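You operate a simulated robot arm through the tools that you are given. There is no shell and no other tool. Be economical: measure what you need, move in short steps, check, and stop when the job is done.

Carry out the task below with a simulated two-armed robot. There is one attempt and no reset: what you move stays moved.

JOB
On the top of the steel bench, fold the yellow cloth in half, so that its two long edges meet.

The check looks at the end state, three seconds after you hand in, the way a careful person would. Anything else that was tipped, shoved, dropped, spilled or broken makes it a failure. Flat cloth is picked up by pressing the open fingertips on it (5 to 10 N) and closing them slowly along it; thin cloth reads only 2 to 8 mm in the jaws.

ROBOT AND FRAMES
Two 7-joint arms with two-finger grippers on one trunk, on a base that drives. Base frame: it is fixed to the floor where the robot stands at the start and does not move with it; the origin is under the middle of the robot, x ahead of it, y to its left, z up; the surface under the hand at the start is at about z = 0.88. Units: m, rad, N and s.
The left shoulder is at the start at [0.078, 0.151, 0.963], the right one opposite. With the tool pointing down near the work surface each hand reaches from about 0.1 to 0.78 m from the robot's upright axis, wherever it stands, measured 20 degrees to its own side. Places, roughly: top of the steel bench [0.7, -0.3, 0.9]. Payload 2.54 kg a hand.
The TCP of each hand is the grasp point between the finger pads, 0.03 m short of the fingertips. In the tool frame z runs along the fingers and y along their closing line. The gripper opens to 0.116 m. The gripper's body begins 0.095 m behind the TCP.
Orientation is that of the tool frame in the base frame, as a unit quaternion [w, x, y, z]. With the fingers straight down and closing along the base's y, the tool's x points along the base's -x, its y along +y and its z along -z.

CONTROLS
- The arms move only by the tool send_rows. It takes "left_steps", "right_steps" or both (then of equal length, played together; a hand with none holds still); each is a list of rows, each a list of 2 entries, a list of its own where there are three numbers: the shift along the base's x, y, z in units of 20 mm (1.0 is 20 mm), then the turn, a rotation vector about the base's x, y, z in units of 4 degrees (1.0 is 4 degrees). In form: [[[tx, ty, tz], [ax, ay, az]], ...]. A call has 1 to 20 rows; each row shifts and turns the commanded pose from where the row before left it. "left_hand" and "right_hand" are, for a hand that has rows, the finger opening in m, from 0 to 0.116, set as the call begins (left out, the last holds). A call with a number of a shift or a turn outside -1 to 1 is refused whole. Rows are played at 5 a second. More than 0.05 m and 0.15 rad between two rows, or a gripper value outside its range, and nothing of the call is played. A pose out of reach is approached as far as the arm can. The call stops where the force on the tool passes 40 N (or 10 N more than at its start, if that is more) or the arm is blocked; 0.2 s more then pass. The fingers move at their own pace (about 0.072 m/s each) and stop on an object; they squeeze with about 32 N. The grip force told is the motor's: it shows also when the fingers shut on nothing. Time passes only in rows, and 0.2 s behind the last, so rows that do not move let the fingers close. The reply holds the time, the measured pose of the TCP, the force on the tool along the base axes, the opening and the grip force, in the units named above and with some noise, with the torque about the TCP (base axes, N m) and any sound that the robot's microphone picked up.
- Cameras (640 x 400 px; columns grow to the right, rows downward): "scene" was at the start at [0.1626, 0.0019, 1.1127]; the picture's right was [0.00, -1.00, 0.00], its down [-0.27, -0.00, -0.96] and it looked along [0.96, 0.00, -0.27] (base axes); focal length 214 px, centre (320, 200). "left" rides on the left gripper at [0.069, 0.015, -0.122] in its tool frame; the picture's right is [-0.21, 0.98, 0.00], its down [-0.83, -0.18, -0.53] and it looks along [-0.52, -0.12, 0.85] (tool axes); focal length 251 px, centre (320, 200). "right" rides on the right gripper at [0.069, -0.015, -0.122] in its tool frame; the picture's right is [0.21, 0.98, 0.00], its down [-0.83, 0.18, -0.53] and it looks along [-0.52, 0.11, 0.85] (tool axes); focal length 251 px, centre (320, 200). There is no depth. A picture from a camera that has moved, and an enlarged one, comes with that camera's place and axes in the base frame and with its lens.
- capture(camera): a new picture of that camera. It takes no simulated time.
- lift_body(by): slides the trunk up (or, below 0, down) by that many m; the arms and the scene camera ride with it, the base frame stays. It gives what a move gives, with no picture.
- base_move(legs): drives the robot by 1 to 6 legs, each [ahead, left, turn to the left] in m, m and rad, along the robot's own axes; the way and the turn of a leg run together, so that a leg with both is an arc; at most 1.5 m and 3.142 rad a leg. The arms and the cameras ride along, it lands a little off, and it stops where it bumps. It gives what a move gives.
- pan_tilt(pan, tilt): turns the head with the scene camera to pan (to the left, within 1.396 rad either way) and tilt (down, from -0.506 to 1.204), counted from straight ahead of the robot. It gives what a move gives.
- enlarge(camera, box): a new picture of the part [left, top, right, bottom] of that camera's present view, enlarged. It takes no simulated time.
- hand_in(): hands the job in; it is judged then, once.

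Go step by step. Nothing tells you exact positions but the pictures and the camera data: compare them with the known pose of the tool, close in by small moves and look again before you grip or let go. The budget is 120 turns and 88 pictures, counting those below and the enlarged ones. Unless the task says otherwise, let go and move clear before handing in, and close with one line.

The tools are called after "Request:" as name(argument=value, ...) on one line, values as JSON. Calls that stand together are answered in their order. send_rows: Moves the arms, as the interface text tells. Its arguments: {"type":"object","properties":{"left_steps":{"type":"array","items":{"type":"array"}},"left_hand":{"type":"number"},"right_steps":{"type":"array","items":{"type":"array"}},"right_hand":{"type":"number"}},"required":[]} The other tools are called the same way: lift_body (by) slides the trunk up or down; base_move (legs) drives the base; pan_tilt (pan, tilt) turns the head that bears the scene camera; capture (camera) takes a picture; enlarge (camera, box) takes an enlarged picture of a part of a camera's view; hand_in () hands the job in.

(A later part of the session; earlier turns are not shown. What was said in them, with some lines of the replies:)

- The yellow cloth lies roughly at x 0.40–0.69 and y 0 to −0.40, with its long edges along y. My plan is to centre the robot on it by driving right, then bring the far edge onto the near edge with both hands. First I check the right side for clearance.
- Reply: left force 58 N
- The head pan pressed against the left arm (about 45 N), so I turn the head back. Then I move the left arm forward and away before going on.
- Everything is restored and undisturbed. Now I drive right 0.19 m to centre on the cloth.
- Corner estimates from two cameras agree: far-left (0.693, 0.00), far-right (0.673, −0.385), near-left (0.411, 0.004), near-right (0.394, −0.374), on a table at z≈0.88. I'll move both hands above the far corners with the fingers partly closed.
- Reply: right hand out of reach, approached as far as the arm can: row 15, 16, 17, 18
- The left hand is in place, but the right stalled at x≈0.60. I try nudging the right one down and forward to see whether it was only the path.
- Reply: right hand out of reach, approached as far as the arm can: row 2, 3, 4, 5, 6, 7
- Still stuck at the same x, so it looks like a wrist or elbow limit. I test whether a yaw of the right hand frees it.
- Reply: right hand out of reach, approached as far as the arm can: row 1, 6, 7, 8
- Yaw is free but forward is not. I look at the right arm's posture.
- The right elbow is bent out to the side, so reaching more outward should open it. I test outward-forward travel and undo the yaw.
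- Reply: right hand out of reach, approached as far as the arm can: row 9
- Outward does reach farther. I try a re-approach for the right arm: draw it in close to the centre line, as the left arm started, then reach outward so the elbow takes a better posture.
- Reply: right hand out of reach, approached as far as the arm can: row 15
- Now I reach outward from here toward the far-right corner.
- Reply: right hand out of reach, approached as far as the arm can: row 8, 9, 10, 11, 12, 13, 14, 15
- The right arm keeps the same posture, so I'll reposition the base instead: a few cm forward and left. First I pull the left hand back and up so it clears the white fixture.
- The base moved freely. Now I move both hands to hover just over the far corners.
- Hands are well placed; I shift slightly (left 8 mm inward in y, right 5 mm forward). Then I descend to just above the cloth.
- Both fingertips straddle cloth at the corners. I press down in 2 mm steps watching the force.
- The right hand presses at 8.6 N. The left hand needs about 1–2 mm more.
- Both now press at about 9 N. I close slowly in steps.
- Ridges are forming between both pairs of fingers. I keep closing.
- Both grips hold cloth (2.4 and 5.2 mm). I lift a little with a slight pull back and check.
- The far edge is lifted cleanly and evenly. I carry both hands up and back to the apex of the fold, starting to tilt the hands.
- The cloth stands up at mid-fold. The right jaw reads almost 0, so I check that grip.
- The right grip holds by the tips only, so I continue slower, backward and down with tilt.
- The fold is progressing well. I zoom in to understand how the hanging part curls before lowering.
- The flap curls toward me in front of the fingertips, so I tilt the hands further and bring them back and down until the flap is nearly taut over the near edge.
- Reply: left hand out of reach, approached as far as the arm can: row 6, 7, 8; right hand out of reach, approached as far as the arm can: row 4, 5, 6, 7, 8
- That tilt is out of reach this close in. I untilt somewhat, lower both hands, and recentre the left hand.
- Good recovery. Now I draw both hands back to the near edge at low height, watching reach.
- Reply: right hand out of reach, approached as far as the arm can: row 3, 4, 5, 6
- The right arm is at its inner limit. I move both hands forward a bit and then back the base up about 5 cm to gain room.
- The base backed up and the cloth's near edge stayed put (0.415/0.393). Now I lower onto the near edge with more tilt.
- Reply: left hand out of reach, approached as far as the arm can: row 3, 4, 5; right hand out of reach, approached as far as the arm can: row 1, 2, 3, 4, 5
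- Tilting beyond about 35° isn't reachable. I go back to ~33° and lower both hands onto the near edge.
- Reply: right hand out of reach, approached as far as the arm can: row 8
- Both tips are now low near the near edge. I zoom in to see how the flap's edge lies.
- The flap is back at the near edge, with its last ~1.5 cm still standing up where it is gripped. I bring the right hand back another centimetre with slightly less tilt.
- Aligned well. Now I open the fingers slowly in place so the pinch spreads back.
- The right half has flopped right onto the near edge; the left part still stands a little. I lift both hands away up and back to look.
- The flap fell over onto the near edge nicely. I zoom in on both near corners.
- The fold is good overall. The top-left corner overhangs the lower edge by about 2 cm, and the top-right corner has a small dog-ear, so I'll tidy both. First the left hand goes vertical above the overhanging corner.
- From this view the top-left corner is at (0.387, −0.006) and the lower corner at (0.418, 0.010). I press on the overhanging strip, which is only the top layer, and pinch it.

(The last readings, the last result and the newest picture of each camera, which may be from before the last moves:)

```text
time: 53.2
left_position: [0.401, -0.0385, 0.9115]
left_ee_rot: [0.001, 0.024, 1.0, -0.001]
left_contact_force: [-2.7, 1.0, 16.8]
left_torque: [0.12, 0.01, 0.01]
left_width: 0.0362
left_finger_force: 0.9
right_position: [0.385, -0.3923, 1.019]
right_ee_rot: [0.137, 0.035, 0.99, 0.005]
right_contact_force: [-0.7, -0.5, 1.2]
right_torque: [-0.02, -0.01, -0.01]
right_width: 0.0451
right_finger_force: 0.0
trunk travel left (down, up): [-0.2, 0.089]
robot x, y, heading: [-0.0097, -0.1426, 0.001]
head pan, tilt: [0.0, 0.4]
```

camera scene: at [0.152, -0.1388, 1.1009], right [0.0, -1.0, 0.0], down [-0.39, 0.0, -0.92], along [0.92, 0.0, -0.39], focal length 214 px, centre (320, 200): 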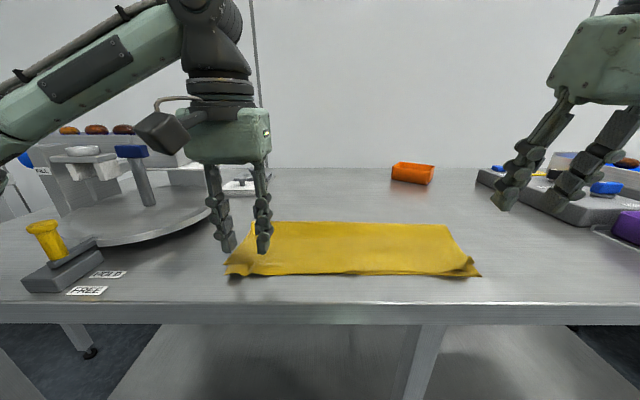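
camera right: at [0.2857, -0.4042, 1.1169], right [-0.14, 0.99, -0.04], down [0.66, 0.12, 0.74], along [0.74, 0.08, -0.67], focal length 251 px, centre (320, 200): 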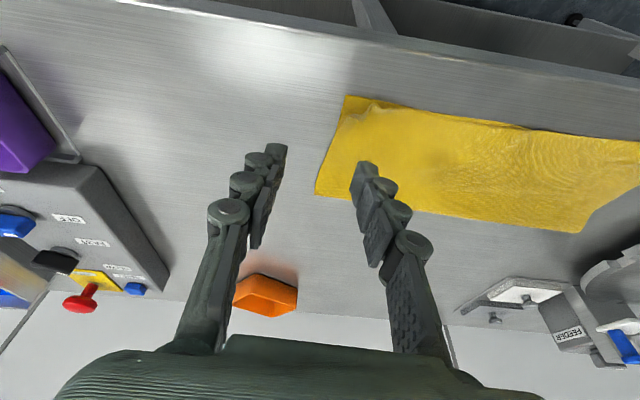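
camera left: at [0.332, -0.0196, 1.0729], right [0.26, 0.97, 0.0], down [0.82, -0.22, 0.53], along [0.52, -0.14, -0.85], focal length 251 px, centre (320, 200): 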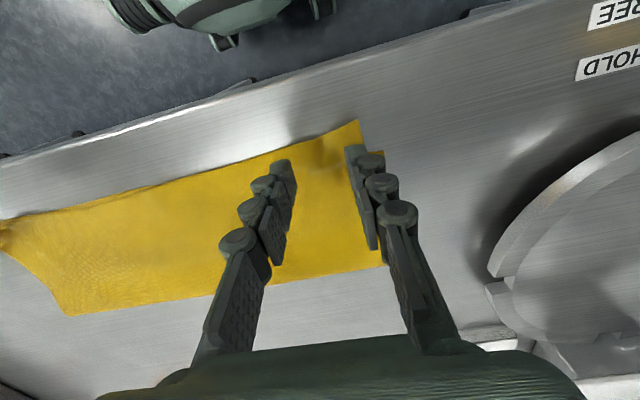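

It presses at 17 N, a bit much. I ease up 0.6 mm and close slowly.

Request:
send_rows(left_steps=[[[0, 0, 0.03], [0, 0, 0]]], left_hand=0.026)

Request:
send_rows(left_steps=[[[0, 0, 0], [0, 0, 0]]], left_hand=0.018)

Request:
send_rows(left_steps=[[[0, 0, 0], [0, 0, 0]]], left_hand=0.01)

Request:
send_rows(left_steps=[[[0, 0, 0], [0, 0, 0]], [[0, 0, 0], [0, 0, 0]], [[0, 0, 0], [0, 0, 0]]], left_hand=0.0)

Request:
capture(camera="left")

```text
time: 53.6
left_position: [0.4005, -0.0404, 0.9102]
left_ee_rot: [0.001, 0.024, 1.0, 0.0]
left_contact_force: [1.4, 0.8, 12.7]
left_torque: [-0.01, -0.1, 0.02]
left_width: 0.0268
left_finger_force: 0.1
right_position: [0.3855, -0.3937, 1.0188]
right_ee_rot: [0.136, 0.034, 0.99, 0.006]
right_contact_force: [0.1, 0.5, -0.4]
right_torque: [0.0, -0.02, 0.0]
right_width: 0.0453
right_finger_force: 0.0
trunk travel left (down, up): [-0.2, 0.089]
robot x, y, heading: [-0.0073, -0.1417, 0.003]
head pan, tilt: [0.0, 0.4]
```

```text
time: 54.0
left_position: [0.4002, -0.0389, 0.9113]
left_ee_rot: [0.0, 0.024, 1.0, -0.001]
left_contact_force: [0.4, 0.9, 11.5]
left_torque: [0.03, -0.03, -0.03]
left_width: 0.0168
left_finger_force: 0.0
right_position: [0.385, -0.3916, 1.0174]
right_ee_rot: [0.136, 0.035, 0.99, 0.006]
right_contact_force: [0.1, -0.1, -0.3]
right_torque: [0.0, 0.0, -0.02]
right_width: 0.045
right_finger_force: 0.1
trunk travel left (down, up): [-0.2, 0.089]
robot x, y, heading: [-0.0096, -0.1421, 0.001]
head pan, tilt: [0.0, 0.4]
```

```text
time: 54.4
left_position: [0.4011, -0.039, 0.9109]
left_ee_rot: [0.0, 0.023, 1.0, 0.0]
left_contact_force: [-0.7, 0.3, 6.5]
left_torque: [0.01, -0.02, 0.0]
left_width: 0.0088
left_finger_force: 0.0
right_position: [0.3857, -0.3924, 1.0181]
right_ee_rot: [0.136, 0.035, 0.99, 0.007]
right_contact_force: [-0.5, 0.2, 0.4]
right_torque: [0.0, -0.01, 0.0]
right_width: 0.0452
right_finger_force: 0.0
trunk travel left (down, up): [-0.2, 0.089]
robot x, y, heading: [-0.0116, -0.1417, 0.002]
head pan, tilt: [0.0, 0.4]
```

```text
time: 55.2
left_position: [0.4003, -0.0397, 0.9102]
left_ee_rot: [0.0, 0.023, 1.0, 0.0]
left_contact_force: [0.1, -0.7, 1.0]
left_torque: [-0.01, 0.01, -0.03]
left_width: 0.003
left_finger_force: 32.1
right_position: [0.3866, -0.3927, 1.0182]
right_ee_rot: [0.135, 0.035, 0.99, 0.007]
right_contact_force: [-0.4, -0.3, -0.9]
right_torque: [0.04, 0.03, 0.0]
right_width: 0.0448
right_finger_force: 0.1
trunk travel left (down, up): [-0.2, 0.089]
robot x, y, heading: [-0.0101, -0.1403, 0.004]
head pan, tilt: [0.0, 0.4]
```

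```text
25 pictures are left
camera left: at [0.3328, -0.0197, 1.0323], right [0.26, 0.97, 0.0], down [0.82, -0.22, 0.53], along [0.52, -0.14, -0.85], focal length 251 px, centre (320, 200)
```

left: 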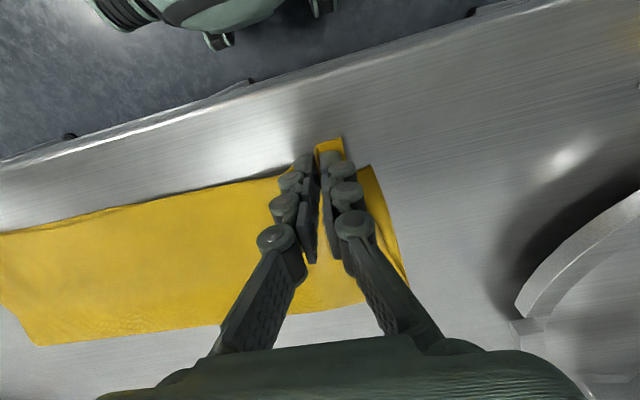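

Gripped (3 mm). I lift this corner with some forward travel so the fold line relocates, then lay it back 2.8 cm further in and 1.3 cm to the left.

Request:
send_rows(left_steps=[[[0.2, 0.1, 0.6], [0, 0, 0]], [[0.3, 0.1, 0.6], [0, 0, 0]], [[0.4, 0.1, 0.6], [0, 0, 0]], [[0.5, 0.15, 0.6], [0, 0, 0]], [[0.5, 0.2, 0.4], [0, 0, 0]], [[0.3, 0, 0.2], [0, 0, 0]], [[0, 0, 0], [0, 0, 0]]])

Request:
capture(camera="scene")

```text
time: 56.8
left_position: [0.4451, -0.0245, 0.9705]
left_ee_rot: [0.001, 0.023, 1.0, 0.0]
left_contact_force: [-0.8, 0.7, -0.9]
left_torque: [0.0, -0.02, -0.01]
left_width: 0.0032
left_finger_force: 28.5
right_position: [0.3863, -0.3929, 1.0181]
right_ee_rot: [0.136, 0.034, 0.99, 0.006]
right_contact_force: [0.7, 0.2, -0.2]
right_torque: [0.0, -0.01, -0.01]
right_width: 0.0448
right_finger_force: 0.1
trunk travel left (down, up): [-0.2, 0.089]
robot x, y, heading: [-0.0125, -0.1396, 0.006]
head pan, tilt: [0.0, 0.4]
```

```text
24 pictures are left
camera scene: at [0.1519, -0.1388, 1.1009], right [0.0, -1.0, 0.0], down [-0.39, 0.0, -0.92], along [0.92, 0.0, -0.39], focal length 214 px, centre (320, 200)
```

scene: 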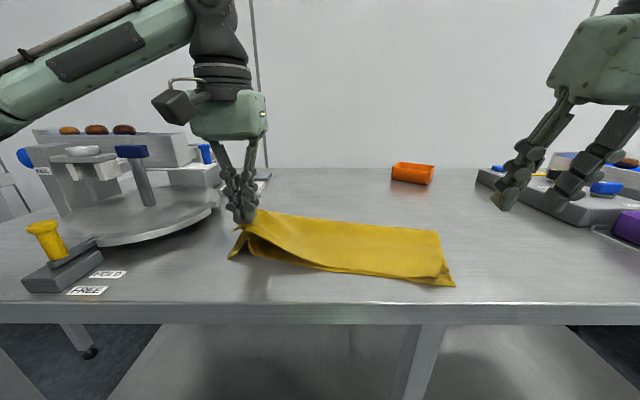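

The whole cloth swivelled a little with it, which is harmless in itself, and the held corner is now almost exactly above the lower corner. I lower it straight down.

Request:
send_rows(left_steps=[[[-0.05, 0, -0.5], [0, 0, 0]], [[-0.05, 0, -0.5], [0, 0, 0]], [[-0.05, 0, -0.5], [0, 0, 0]], [[-0.05, 0, -0.5], [0, 0, 0]], [[0, 0, -0.3], [0, 0, 0]]])

Request:
capture(camera="left")

Request:
enlarge(camera="scene", box=[210, 190, 480, 300])

```text
time: 58.0
left_position: [0.4409, -0.0252, 0.9263]
left_ee_rot: [0.0, 0.024, 1.0, 0.0]
left_contact_force: [-0.2, 0.1, -0.2]
left_torque: [0.04, -0.04, 0.01]
left_width: 0.0047
left_finger_force: 37.2
right_position: [0.3865, -0.3923, 1.0171]
right_ee_rot: [0.136, 0.035, 0.99, 0.007]
right_contact_force: [0.3, -0.7, 1.0]
right_torque: [0.01, 0.07, 0.03]
right_width: 0.0451
right_finger_force: 0.0
trunk travel left (down, up): [-0.2, 0.089]
robot x, y, heading: [-0.0109, -0.1389, 0.002]
head pan, tilt: [0.0, 0.4]
```

```text
23 pictures are left
camera left: at [0.3731, -0.0061, 1.0474], right [0.26, 0.97, 0.0], down [0.82, -0.22, 0.53], along [0.52, -0.14, -0.84], focal length 251 px, centre (320, 200)
```

left: 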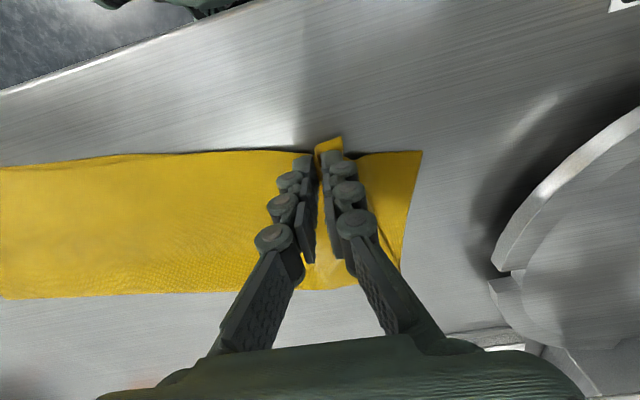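

```text
2.37 times, centred on (345, 245) of scene
camera zoom: at [0.1519, -0.1388, 1.1009], right [0.0, -1.0, 0.0], down [-0.39, 0.0, -0.92], along [0.92, 0.0, -0.39], focal length 508 px, centre (261, 93)
```

zoom: 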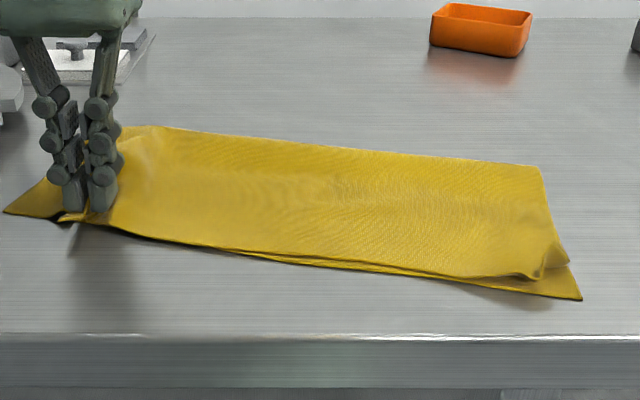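

The fold line is good, but the top-left corner now sits about 2–3 cm short of the lower corner (0.455, 0.046). I lift slightly, shift it toward that corner, and lower again.

Request:
send_rows(left_steps=[[[0, 0, 0.6], [0, 0, 0]], [[0, 0, 0.6], [0, 0, 0]], [[0.3, 0.5, 0.3], [0, 0, 0]], [[0.3, 0.6, 0], [0, 0, 0]], [[0.35, 0.7, 0], [0, 0, 0]], [[0, 0, -0.5], [0, 0, 0]], [[0, 0, -0.5], [0, 0, 0]], [[0, 0, -0.5], [0, 0, 0]]])

Request:
capture(camera="left")

Request:
enlarge(camera="scene", box=[190, 190, 480, 300])

```text
time: 59.8
left_position: [0.4599, 0.0115, 0.9247]
left_ee_rot: [0.001, 0.024, 1.0, -0.001]
left_contact_force: [0.4, -1.0, 0.0]
left_torque: [0.02, -0.03, 0.02]
left_width: 0.0036
left_finger_force: 29.2
right_position: [0.3868, -0.3929, 1.0182]
right_ee_rot: [0.137, 0.035, 0.99, 0.006]
right_contact_force: [-0.3, -0.4, 0.4]
right_torque: [-0.02, -0.03, -0.03]
right_width: 0.0448
right_finger_force: 0.1
trunk travel left (down, up): [-0.2, 0.089]
robot x, y, heading: [-0.0062, -0.1407, 0.007]
head pan, tilt: [0.0, 0.4]
```

```text
21 pictures are left
camera left: at [0.3922, 0.0293, 1.0475], right [0.26, 0.97, 0.0], down [0.82, -0.22, 0.53], along [0.52, -0.14, -0.84], focal length 251 px, centre (320, 200)
```

left: 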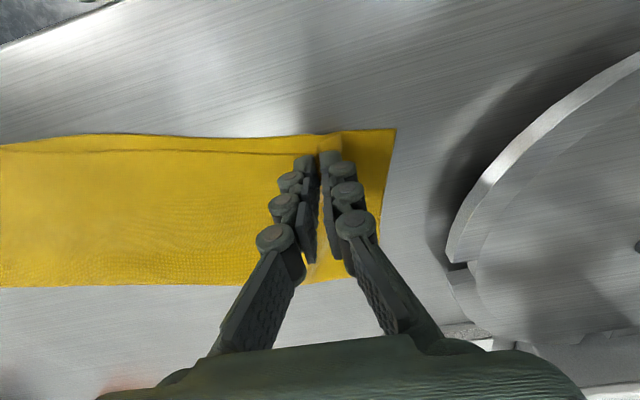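

```text
2.21 times, centred on (335, 245) of scene
camera zoom: at [0.1519, -0.1388, 1.1009], right [0.0, -1.0, 0.0], down [-0.39, 0.0, -0.92], along [0.92, 0.0, -0.39], focal length 473 px, centre (287, 101)
```

zoom: 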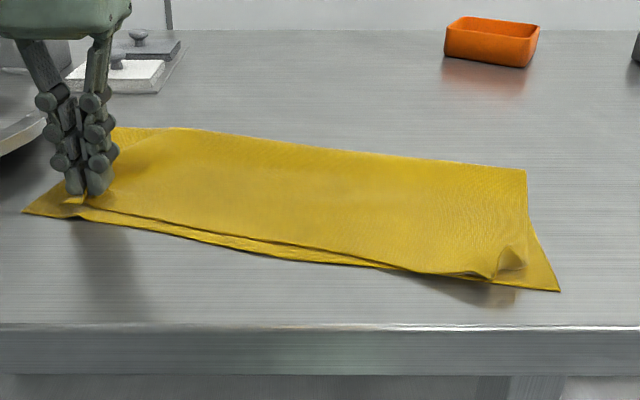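

The top-left edge now lies nearly on the lower one. I lower a little and open slowly.

Request:
send_rows(left_steps=[[[0, 0.2, -0.2], [0, 0, 0]], [[0, 0.2, -0.2], [0, 0, 0]]])

Request:
send_rows(left_steps=[[[0, 0, 0], [0, 0, 0]], [[0, 0, 0], [0, 0, 0]]], left_hand=0.015)

Request:
send_rows(left_steps=[[[0, 0, 0], [0, 0, 0]], [[0, 0, 0], [0, 0, 0]], [[0, 0, 0.5], [0, 0, 0]], [[0, 0, 1], [0, 0, 0]], [[0, 0, 1], [0, 0, 0]], [[0, 0.5, 1], [0, 0, 0]]], left_hand=0.04)

Request:
capture(camera="left")

Request:
enlarge(camera="scene", box=[190, 190, 480, 300])

```text
time: 60.4
left_position: [0.46, 0.0196, 0.916]
left_ee_rot: [0.0, 0.024, 1.0, 0.0]
left_contact_force: [0.1, -0.1, -2.8]
left_torque: [-0.05, -0.01, 0.04]
left_width: 0.0051
left_finger_force: 34.0
right_position: [0.3859, -0.3927, 1.018]
right_ee_rot: [0.136, 0.035, 0.99, 0.006]
right_contact_force: [0.5, 0.4, 0.1]
right_torque: [0.02, 0.02, 0.01]
right_width: 0.0448
right_finger_force: 0.0
trunk travel left (down, up): [-0.2, 0.089]
robot x, y, heading: [-0.0127, -0.1392, 0.005]
head pan, tilt: [0.0, 0.4]
```

```text
time: 61.0
left_position: [0.459, 0.0182, 0.9158]
left_ee_rot: [0.0, 0.023, 1.0, 0.0]
left_contact_force: [-0.3, -0.2, 0.1]
left_torque: [0.0, -0.01, -0.01]
left_width: 0.0152
left_finger_force: 0.1
right_position: [0.3859, -0.3915, 1.0174]
right_ee_rot: [0.135, 0.034, 0.99, 0.007]
right_contact_force: [-0.4, 0.7, -0.3]
right_torque: [0.0, 0.03, -0.04]
right_width: 0.0452
right_finger_force: 0.1
trunk travel left (down, up): [-0.2, 0.089]
robot x, y, heading: [-0.0126, -0.1441, 0.006]
head pan, tilt: [0.0, 0.4]
```

```text
time: 62.4
left_position: [0.4607, 0.0311, 0.9858]
left_ee_rot: [0.0, 0.023, 1.0, 0.0]
left_contact_force: [0.9, -0.2, 0.6]
left_torque: [-0.03, -0.02, -0.01]
left_width: 0.0398
left_finger_force: 0.0
right_position: [0.3872, -0.3922, 1.0189]
right_ee_rot: [0.136, 0.035, 0.99, 0.007]
right_contact_force: [-1.0, -0.3, 0.2]
right_torque: [0.0, -0.01, 0.0]
right_width: 0.0453
right_finger_force: 0.1
trunk travel left (down, up): [-0.2, 0.089]
robot x, y, heading: [-0.0119, -0.1424, 0.0]
head pan, tilt: [0.0, 0.4]
```

```text
19 pictures are left
camera left: at [0.3926, 0.0485, 1.1073], right [0.26, 0.97, 0.0], down [0.82, -0.22, 0.53], along [0.52, -0.14, -0.85], focal length 251 px, centre (320, 200)
```

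left: 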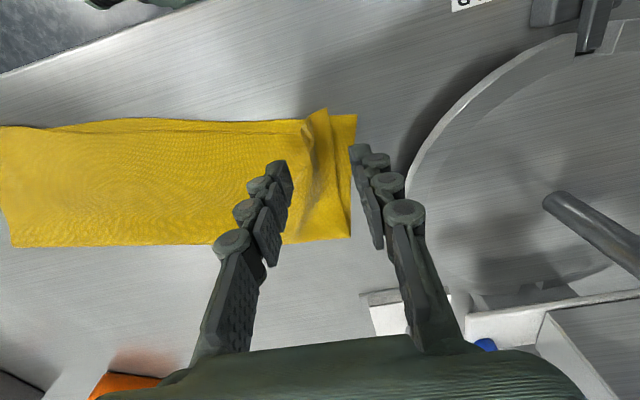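

```text
2.21 times, centred on (335, 245) of scene
camera zoom: at [0.1517, -0.1387, 1.1009], right [0.0, -1.0, 0.0], down [-0.39, 0.0, -0.92], along [0.92, 0.0, -0.39], focal length 473 px, centre (287, 101)
```

zoom: 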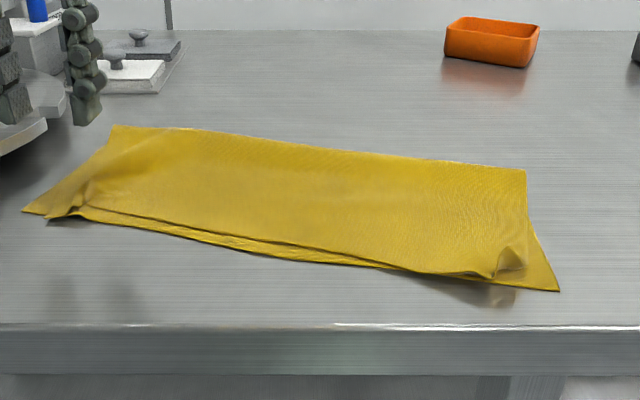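

The long edges now meet within about a centimetre. What remains is a ridge at the top-left corner and the dog-ear at the right, so I close the fingers and position both hands to smooth them outward.

Request:
send_rows(left_steps=[[[0, -0.3, 0], [0, 0, 0]], [[0, -0.3, 0], [0, 0, 0]], [[0, -0.3, 0], [0, 0, 0]], [[0, -0.3, 0], [0, 0, 0]], [[0, -0.3, -0.4], [0, 0, 0]], [[0, -0.2, -0.4], [0, 0, 0]], [[0, 0, -0.5], [0, 0, 0]], [[0, 0, -0.5], [0, 0, 0]]], right_steps=[[[0.07, 0.95, 0], [0, 0.5, 0]], [[0.07, 0.95, 0], [0, 0.5, 0]], [[0.07, 0.95, 0], [0, 0.5, 0]], [[0.07, 0.95, -0.4], [0, 0.5, 0]], [[0.07, 0.95, -0.7], [0, 0.5, 0]], [[0.07, 0.95, -0.7], [0, 0.5, 0]], [[0.07, 0.95, -0.7], [0, 0.5, 0]], [[0.07, 0.95, -0.7], [0, 0.4, 0]]], left_hand=0.0, right_hand=0.0)

Request:
capture(camera="right")

Request:
capture(camera="left")

```text
time: 64.2
left_position: [0.4604, -0.005, 0.95]
left_ee_rot: [-0.001, 0.024, 1.0, -0.001]
left_contact_force: [-0.2, -0.7, -0.2]
left_torque: [0.0, -0.03, -0.04]
left_width: 0.0001
left_finger_force: 28.8
right_position: [0.3985, -0.2393, 0.9538]
right_ee_rot: [-0.001, 0.035, 0.999, 0.002]
right_contact_force: [-0.3, -0.5, -0.2]
right_torque: [0.02, 0.0, 0.04]
right_width: 0.0
right_finger_force: 28.4
trunk travel left (down, up): [-0.2, 0.089]
robot x, y, heading: [-0.0138, -0.1414, 0.006]
head pan, tilt: [0.0, 0.4]
```

```text
17 pictures are left
camera right: at [0.3294, -0.251, 1.0754], right [-0.15, 0.99, 0.0], down [0.84, 0.12, 0.53], along [0.53, 0.08, -0.85], focal length 251 px, centre (320, 200)
```

right: 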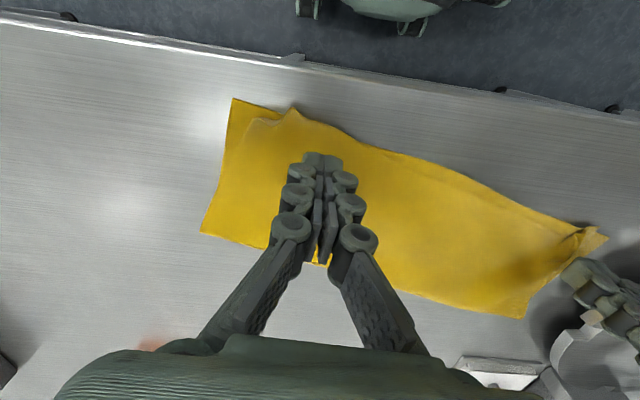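

```text
16 pictures are left
camera left: at [0.3924, 0.013, 1.0718], right [0.26, 0.97, 0.0], down [0.82, -0.22, 0.53], along [0.52, -0.14, -0.85], focal length 251 px, centre (320, 200)
```

left: 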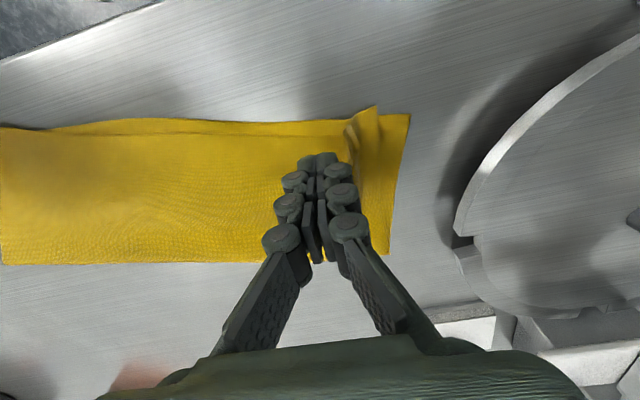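

Both are in position. I descend to just touching the top layer and sweep outward: left to +y, right to −y.

Request:
send_rows(left_steps=[[[0, 0, -0.6], [0, 0, 0]], [[0, 0, -0.6], [0, 0, 0]], [[0, 0, -0.5], [0, 0, 0]], [[0, 0.6, -0.05], [0, 0, 0]], [[0, 0.6, 0], [0, 0, 0]], [[0, 0.6, 0], [0, 0, 0]], [[0, 0.6, 0], [0, 0, 0]], [[0, 0.6, 0], [0, 0, 0]], [[0, 0.6, 0], [0, 0, 0]], [[0, 0.4, 0.5], [0, 0, 0]]], right_steps=[[[-0.25, 0, -0.6], [0, 0, 0]], [[-0.25, 0, -0.6], [0, 0, 0]], [[0, 0, -0.6], [0, 0, 0]], [[0, -0.7, -0.1], [0, 0, 0]], [[0, -0.7, 0], [0, 0, 0]], [[0, -0.7, 0], [0, 0, 0]], [[0, -0.7, 0], [0, 0, 0]], [[0, -0.7, 0], [0, 0, 0]], [[0, -0.7, 0], [0, 0, 0]], [[0, -0.7, 0.5], [0, 0, 0]]])

Request:
enlarge(camera="scene", box=[190, 190, 480, 300])

```text
time: 66.4
left_position: [0.4603, 0.0755, 0.9255]
left_ee_rot: [0.001, 0.024, 1.0, 0.0]
left_contact_force: [0.2, -0.7, -0.7]
left_torque: [-0.02, 0.01, 0.01]
left_width: 0.0
left_finger_force: 28.6
right_position: [0.3872, -0.3389, 0.9267]
right_ee_rot: [0.001, 0.035, 0.999, 0.0]
right_contact_force: [0.4, 0.3, -0.5]
right_torque: [0.02, -0.02, 0.02]
right_width: 0.0
right_finger_force: 29.0
trunk travel left (down, up): [-0.2, 0.089]
robot x, y, heading: [-0.0083, -0.1425, 0.001]
head pan, tilt: [0.0, 0.4]
```

```text
2.21 times, centred on (335, 245) of scene
camera zoom: at [0.1517, -0.1388, 1.1009], right [0.0, -1.0, 0.0], down [-0.39, 0.0, -0.92], along [0.92, 0.0, -0.39], focal length 473 px, centre (287, 101)
```

zoom: 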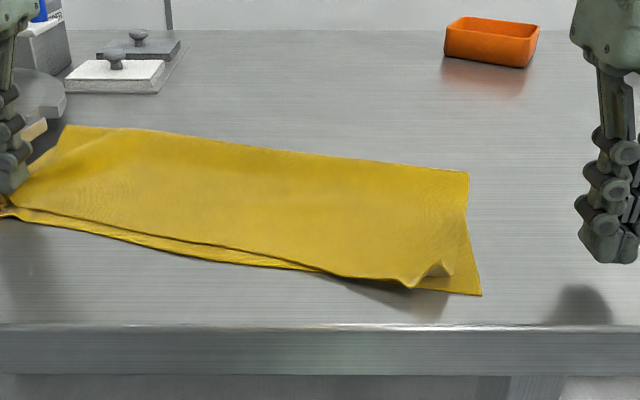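

The left sweep slid the whole cloth a few centimetres left. I lift both hands clear and inspect.

Request:
send_rows(left_steps=[[[0, 0, 0.8], [0, 0, 0]], [[0, 0, 1], [0, 0, 0]], [[0, 0, 1], [0, 0, 0]]], right_steps=[[[0, 0, 0.8], [0, 0, 0]], [[0, 0.5, 1], [0, 0, 0]], [[0, 0.5, 1], [0, 0, 0]]])

Request:
capture(camera="left")

Request:
capture(camera="scene")

```text
time: 67.2
left_position: [0.4588, 0.075, 0.982]
left_ee_rot: [0.0, 0.023, 1.0, 0.0]
left_contact_force: [-0.4, -0.1, 0.6]
left_torque: [0.01, 0.04, -0.02]
left_width: 0.0
left_finger_force: 28.4
right_position: [0.3876, -0.3172, 0.9825]
right_ee_rot: [0.0, 0.035, 0.999, 0.001]
right_contact_force: [0.0, 0.1, -0.2]
right_torque: [-0.01, -0.03, -0.01]
right_width: 0.0
right_finger_force: 28.8
trunk travel left (down, up): [-0.2, 0.089]
robot x, y, heading: [-0.0096, -0.1391, 0.007]
head pan, tilt: [0.0, 0.4]
```

```text
14 pictures are left
camera left: at [0.3909, 0.0938, 1.1035], right [0.26, 0.97, 0.0], down [0.82, -0.22, 0.53], along [0.52, -0.14, -0.84], focal length 251 px, centre (320, 200)
```

left: 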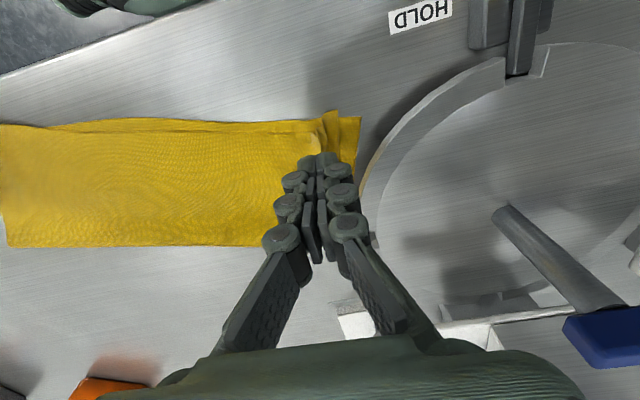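

```text
13 pictures are left
camera scene: at [0.1517, -0.1387, 1.1009], right [0.0, -1.0, 0.0], down [-0.39, 0.0, -0.92], along [0.92, 0.0, -0.39], focal length 214 px, centre (320, 200)
```

scene: 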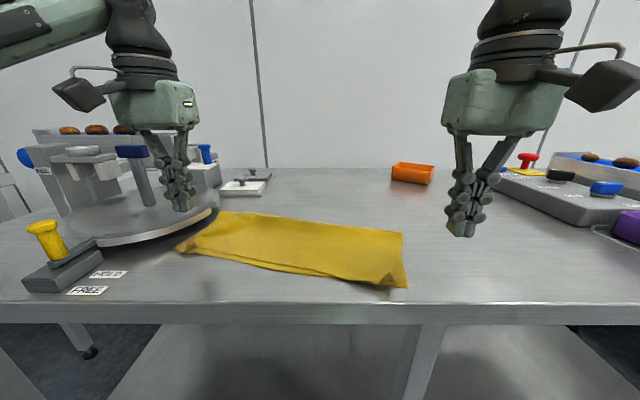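

The cloth is fine and clear of the turntable. I redo only the right-hand sweep to unfold the dog-ear at about (0.382, −0.236), starting from the inside.

Request:
send_rows(right_steps=[[[0, 0.9, 0], [0, 0, 0]], [[0, 0.9, 0], [0, 0, 0]], [[0, 0.9, 0], [0, 0, 0]], [[0, 0.9, 0], [0, 0, 0]], [[0, 0.9, 0], [0, 0, 0]], [[0, 0.9, 0], [0, 0, 0]], [[0, 0.9, 0], [0, 0, 0]], [[0, 0, -0.8], [0, 0, 0]], [[0, 0, -0.8], [0, 0, 0]], [[0, 0, -0.8], [0, 0, 0]], [[0, 0, -0.8], [0, 0, 0]]])

Request:
capture(camera="right")

```text
time: 69.6
left_position: [0.4584, 0.0759, 0.9807]
left_ee_rot: [0.0, 0.023, 1.0, 0.0]
left_contact_force: [0.0, -0.5, -0.8]
left_torque: [-0.01, -0.03, 0.0]
left_width: 0.0001
left_finger_force: 28.4
right_position: [0.3915, -0.2068, 0.9186]
right_ee_rot: [0.001, 0.035, 0.999, 0.002]
right_contact_force: [0.7, -0.5, -0.1]
right_torque: [0.02, 0.0, -0.02]
right_width: 0.0
right_finger_force: 28.0
right hand out of reach, approached as far as the arm can: row 7
trunk travel left (down, up): [-0.2, 0.089]
robot x, y, heading: [-0.011, -0.1434, 0.002]
head pan, tilt: [0.0, 0.4]
```

```text
12 pictures are left
camera right: at [0.3214, -0.2183, 1.0417], right [-0.15, 0.99, 0.0], down [0.84, 0.12, 0.54], along [0.53, 0.08, -0.84], focal length 251 px, centre (320, 200)
```

right: 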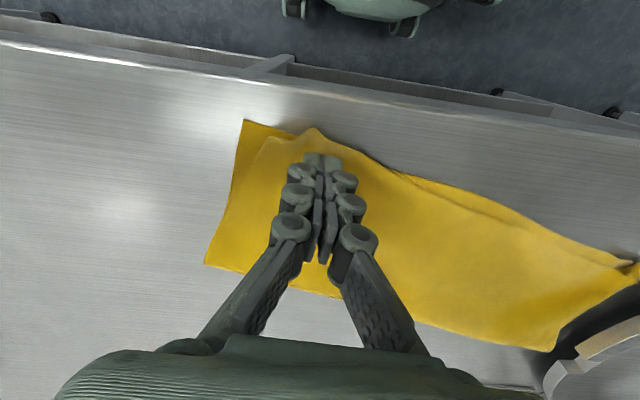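

The fingers are just inside the ear. I sweep outward slowly.

Request:
send_rows(right_steps=[[[-0.1, -0.4, -0.05], [0, 0, 0]], [[-0.1, -0.4, -0.05], [0, 0, 0]], [[-0.1, -0.4, 0], [0, 0, 0]], [[-0.1, -0.4, 0], [0, 0, 0]], [[0, -0.4, 0], [0, 0, 0]], [[0, -0.4, 0], [0, 0, 0]], [[0, -0.4, 0], [0, 0, 0]], [[0, -0.4, 0], [0, 0, 0]], [[0, -0.6, 0.5], [0, 0, 0]], [[0, -1, 1], [0, 0, 0]], [[0, -1, 1], [0, 0, 0]]])

Request:
capture(camera="right")

Request:
enlarge(camera="scene", box=[160, 190, 450, 300])

```text
time: 72.0
left_position: [0.4596, 0.0766, 0.9826]
left_ee_rot: [0.001, 0.023, 1.0, 0.001]
left_contact_force: [-0.1, 0.6, 0.7]
left_torque: [-0.01, -0.02, 0.04]
left_width: 0.0
left_finger_force: 28.4
right_position: [0.3839, -0.3211, 0.9678]
right_ee_rot: [0.0, 0.035, 0.999, 0.0]
right_contact_force: [0.7, 0.2, -0.4]
right_torque: [0.0, -0.01, -0.01]
right_width: 0.0
right_finger_force: 28.6
trunk travel left (down, up): [-0.2, 0.089]
robot x, y, heading: [-0.0089, -0.1404, 0.008]
head pan, tilt: [0.0, 0.4]
```

```text
11 pictures are left
camera right: at [0.3137, -0.3324, 1.09], right [-0.15, 0.99, 0.0], down [0.84, 0.12, 0.53], along [0.53, 0.08, -0.85], focal length 251 px, centre (320, 200)
```

right: 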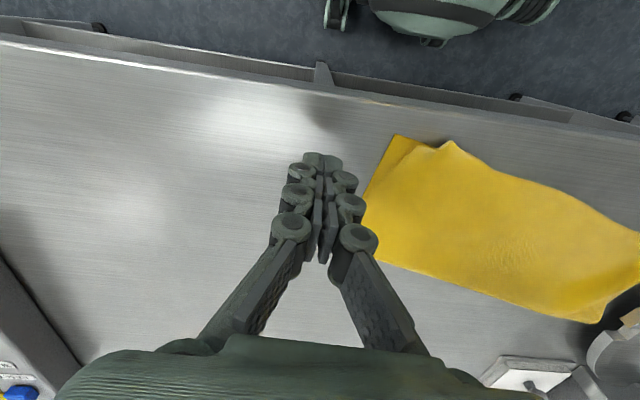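

```text
2.21 times, centred on (305, 245) of scene
camera zoom: at [0.1518, -0.1388, 1.1009], right [0.0, -1.0, 0.0], down [-0.39, 0.0, -0.92], along [0.92, 0.0, -0.39], focal length 473 px, centre (353, 101)
```

zoom: 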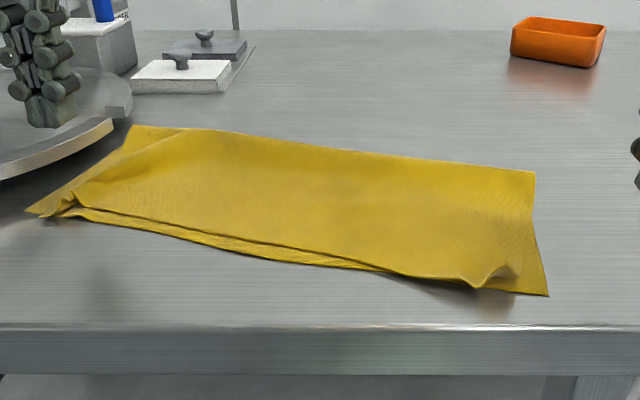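

The ear is flatter but still there. I look closer at both ends.

Request:
enlarge(camera="scene", box=[345, 240, 425, 290])

Request:
enlarge(camera="scene", box=[165, 220, 245, 270])

```text
8.00 times, centred on (385, 265) of scene
camera zoom: at [0.1518, -0.1388, 1.1009], right [0.0, -1.0, 0.0], down [-0.39, 0.0, -0.92], along [0.92, 0.0, -0.39], focal length 1716 px, centre (-200, -320)
```

zoom: 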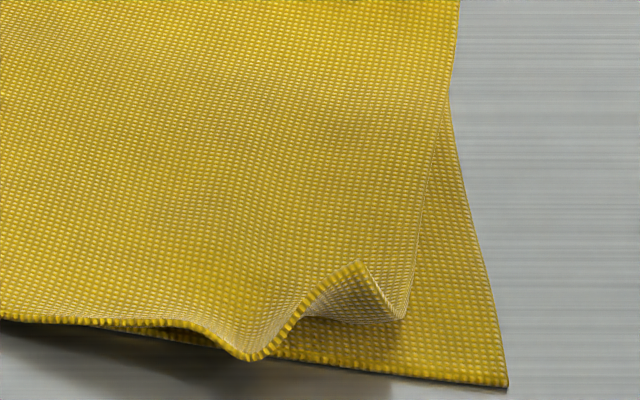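

```text
8.00 times, centred on (205, 245) of scene
camera zoom: at [0.1518, -0.1388, 1.1009], right [0.0, -1.0, 0.0], down [-0.39, 0.0, -0.92], along [0.92, 0.0, -0.39], focal length 1716 px, centre (1240, -160)
```

zoom: 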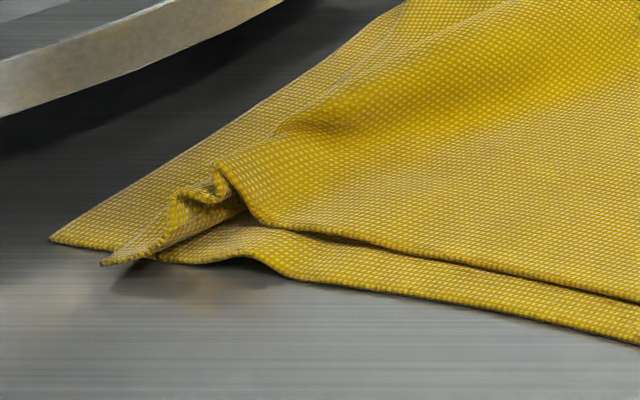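

The long edges meet within about a centimetre along their length, with only small pinch wrinkles left at the corners, and nothing else has been moved. I raise both hands clear and take a last look.

Request:
send_rows(left_steps=[[[0, 0, 1], [0, 0, 0]], [[0, 0, 1], [0, 0, 0]], [[0, 0, 1], [0, 0, 0]], [[0, 0, 1], [0, 0, 0]]], right_steps=[[[0, 0, 1], [0, 0, 0]], [[0, 0, 1], [0, 0, 0]], [[0, 0, 1], [0, 0, 0]], [[0, 0, 1], [0, 0, 0]]])

Request:
capture(camera="scene")

Request:
capture(camera="left")

```text
time: 73.0
left_position: [0.4591, 0.0751, 1.0612]
left_ee_rot: [0.001, 0.024, 1.0, 0.0]
left_contact_force: [0.6, -0.2, 0.3]
left_torque: [-0.02, 0.0, 0.0]
left_width: 0.0002
left_finger_force: 28.6
right_position: [0.3846, -0.3213, 1.0489]
right_ee_rot: [0.0, 0.035, 0.999, 0.003]
right_contact_force: [-0.5, 0.3, -1.2]
right_torque: [-0.01, 0.01, 0.02]
right_width: 0.0
right_finger_force: 28.6
trunk travel left (down, up): [-0.2, 0.089]
robot x, y, heading: [-0.0113, -0.1396, 0.003]
head pan, tilt: [0.0, 0.4]
```

```text
7 pictures are left
camera scene: at [0.1516, -0.1388, 1.1009], right [0.0, -1.0, 0.0], down [-0.39, 0.0, -0.92], along [0.92, 0.0, -0.39], focal length 214 px, centre (320, 200)
```

scene: 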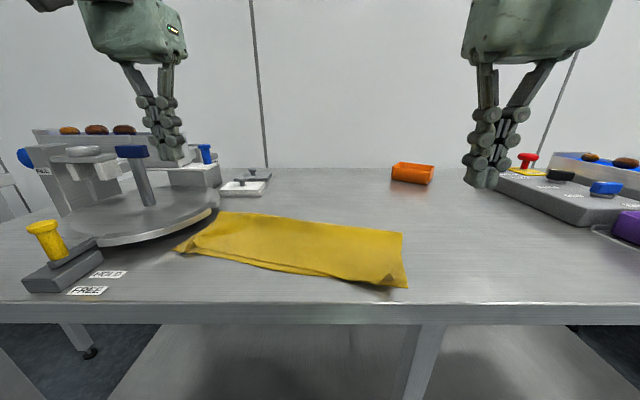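

```text
6 pictures are left
camera left: at [0.3922, 0.093, 1.183], right [0.26, 0.97, 0.0], down [0.82, -0.22, 0.53], along [0.52, -0.14, -0.84], focal length 251 px, centre (320, 200)
```

left: 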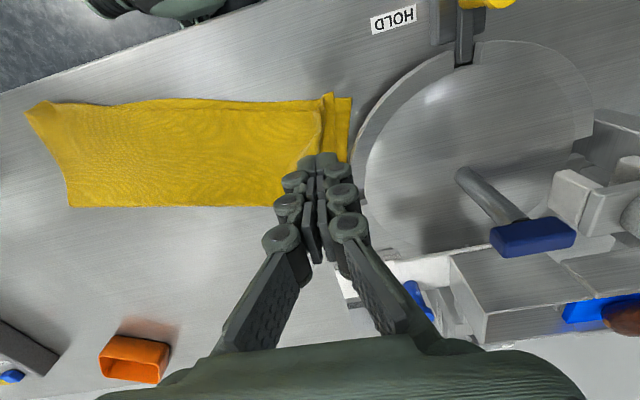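

The cloth is folded in half with its long edges together, it lies flat on the bench, and the hands are clear. I hand in.

Request:
hand_in()

```text
The job is handed in.
```

The yellow cloth is folded in half on the steel bench with its long edges meeting to within about 1 cm. Small pinch wrinkles remain at the two near corners, the top layer's right corner stops about 2 cm short, and the cloth now sits a few centimetres left of where it started, slightly turned and close to the turntable.
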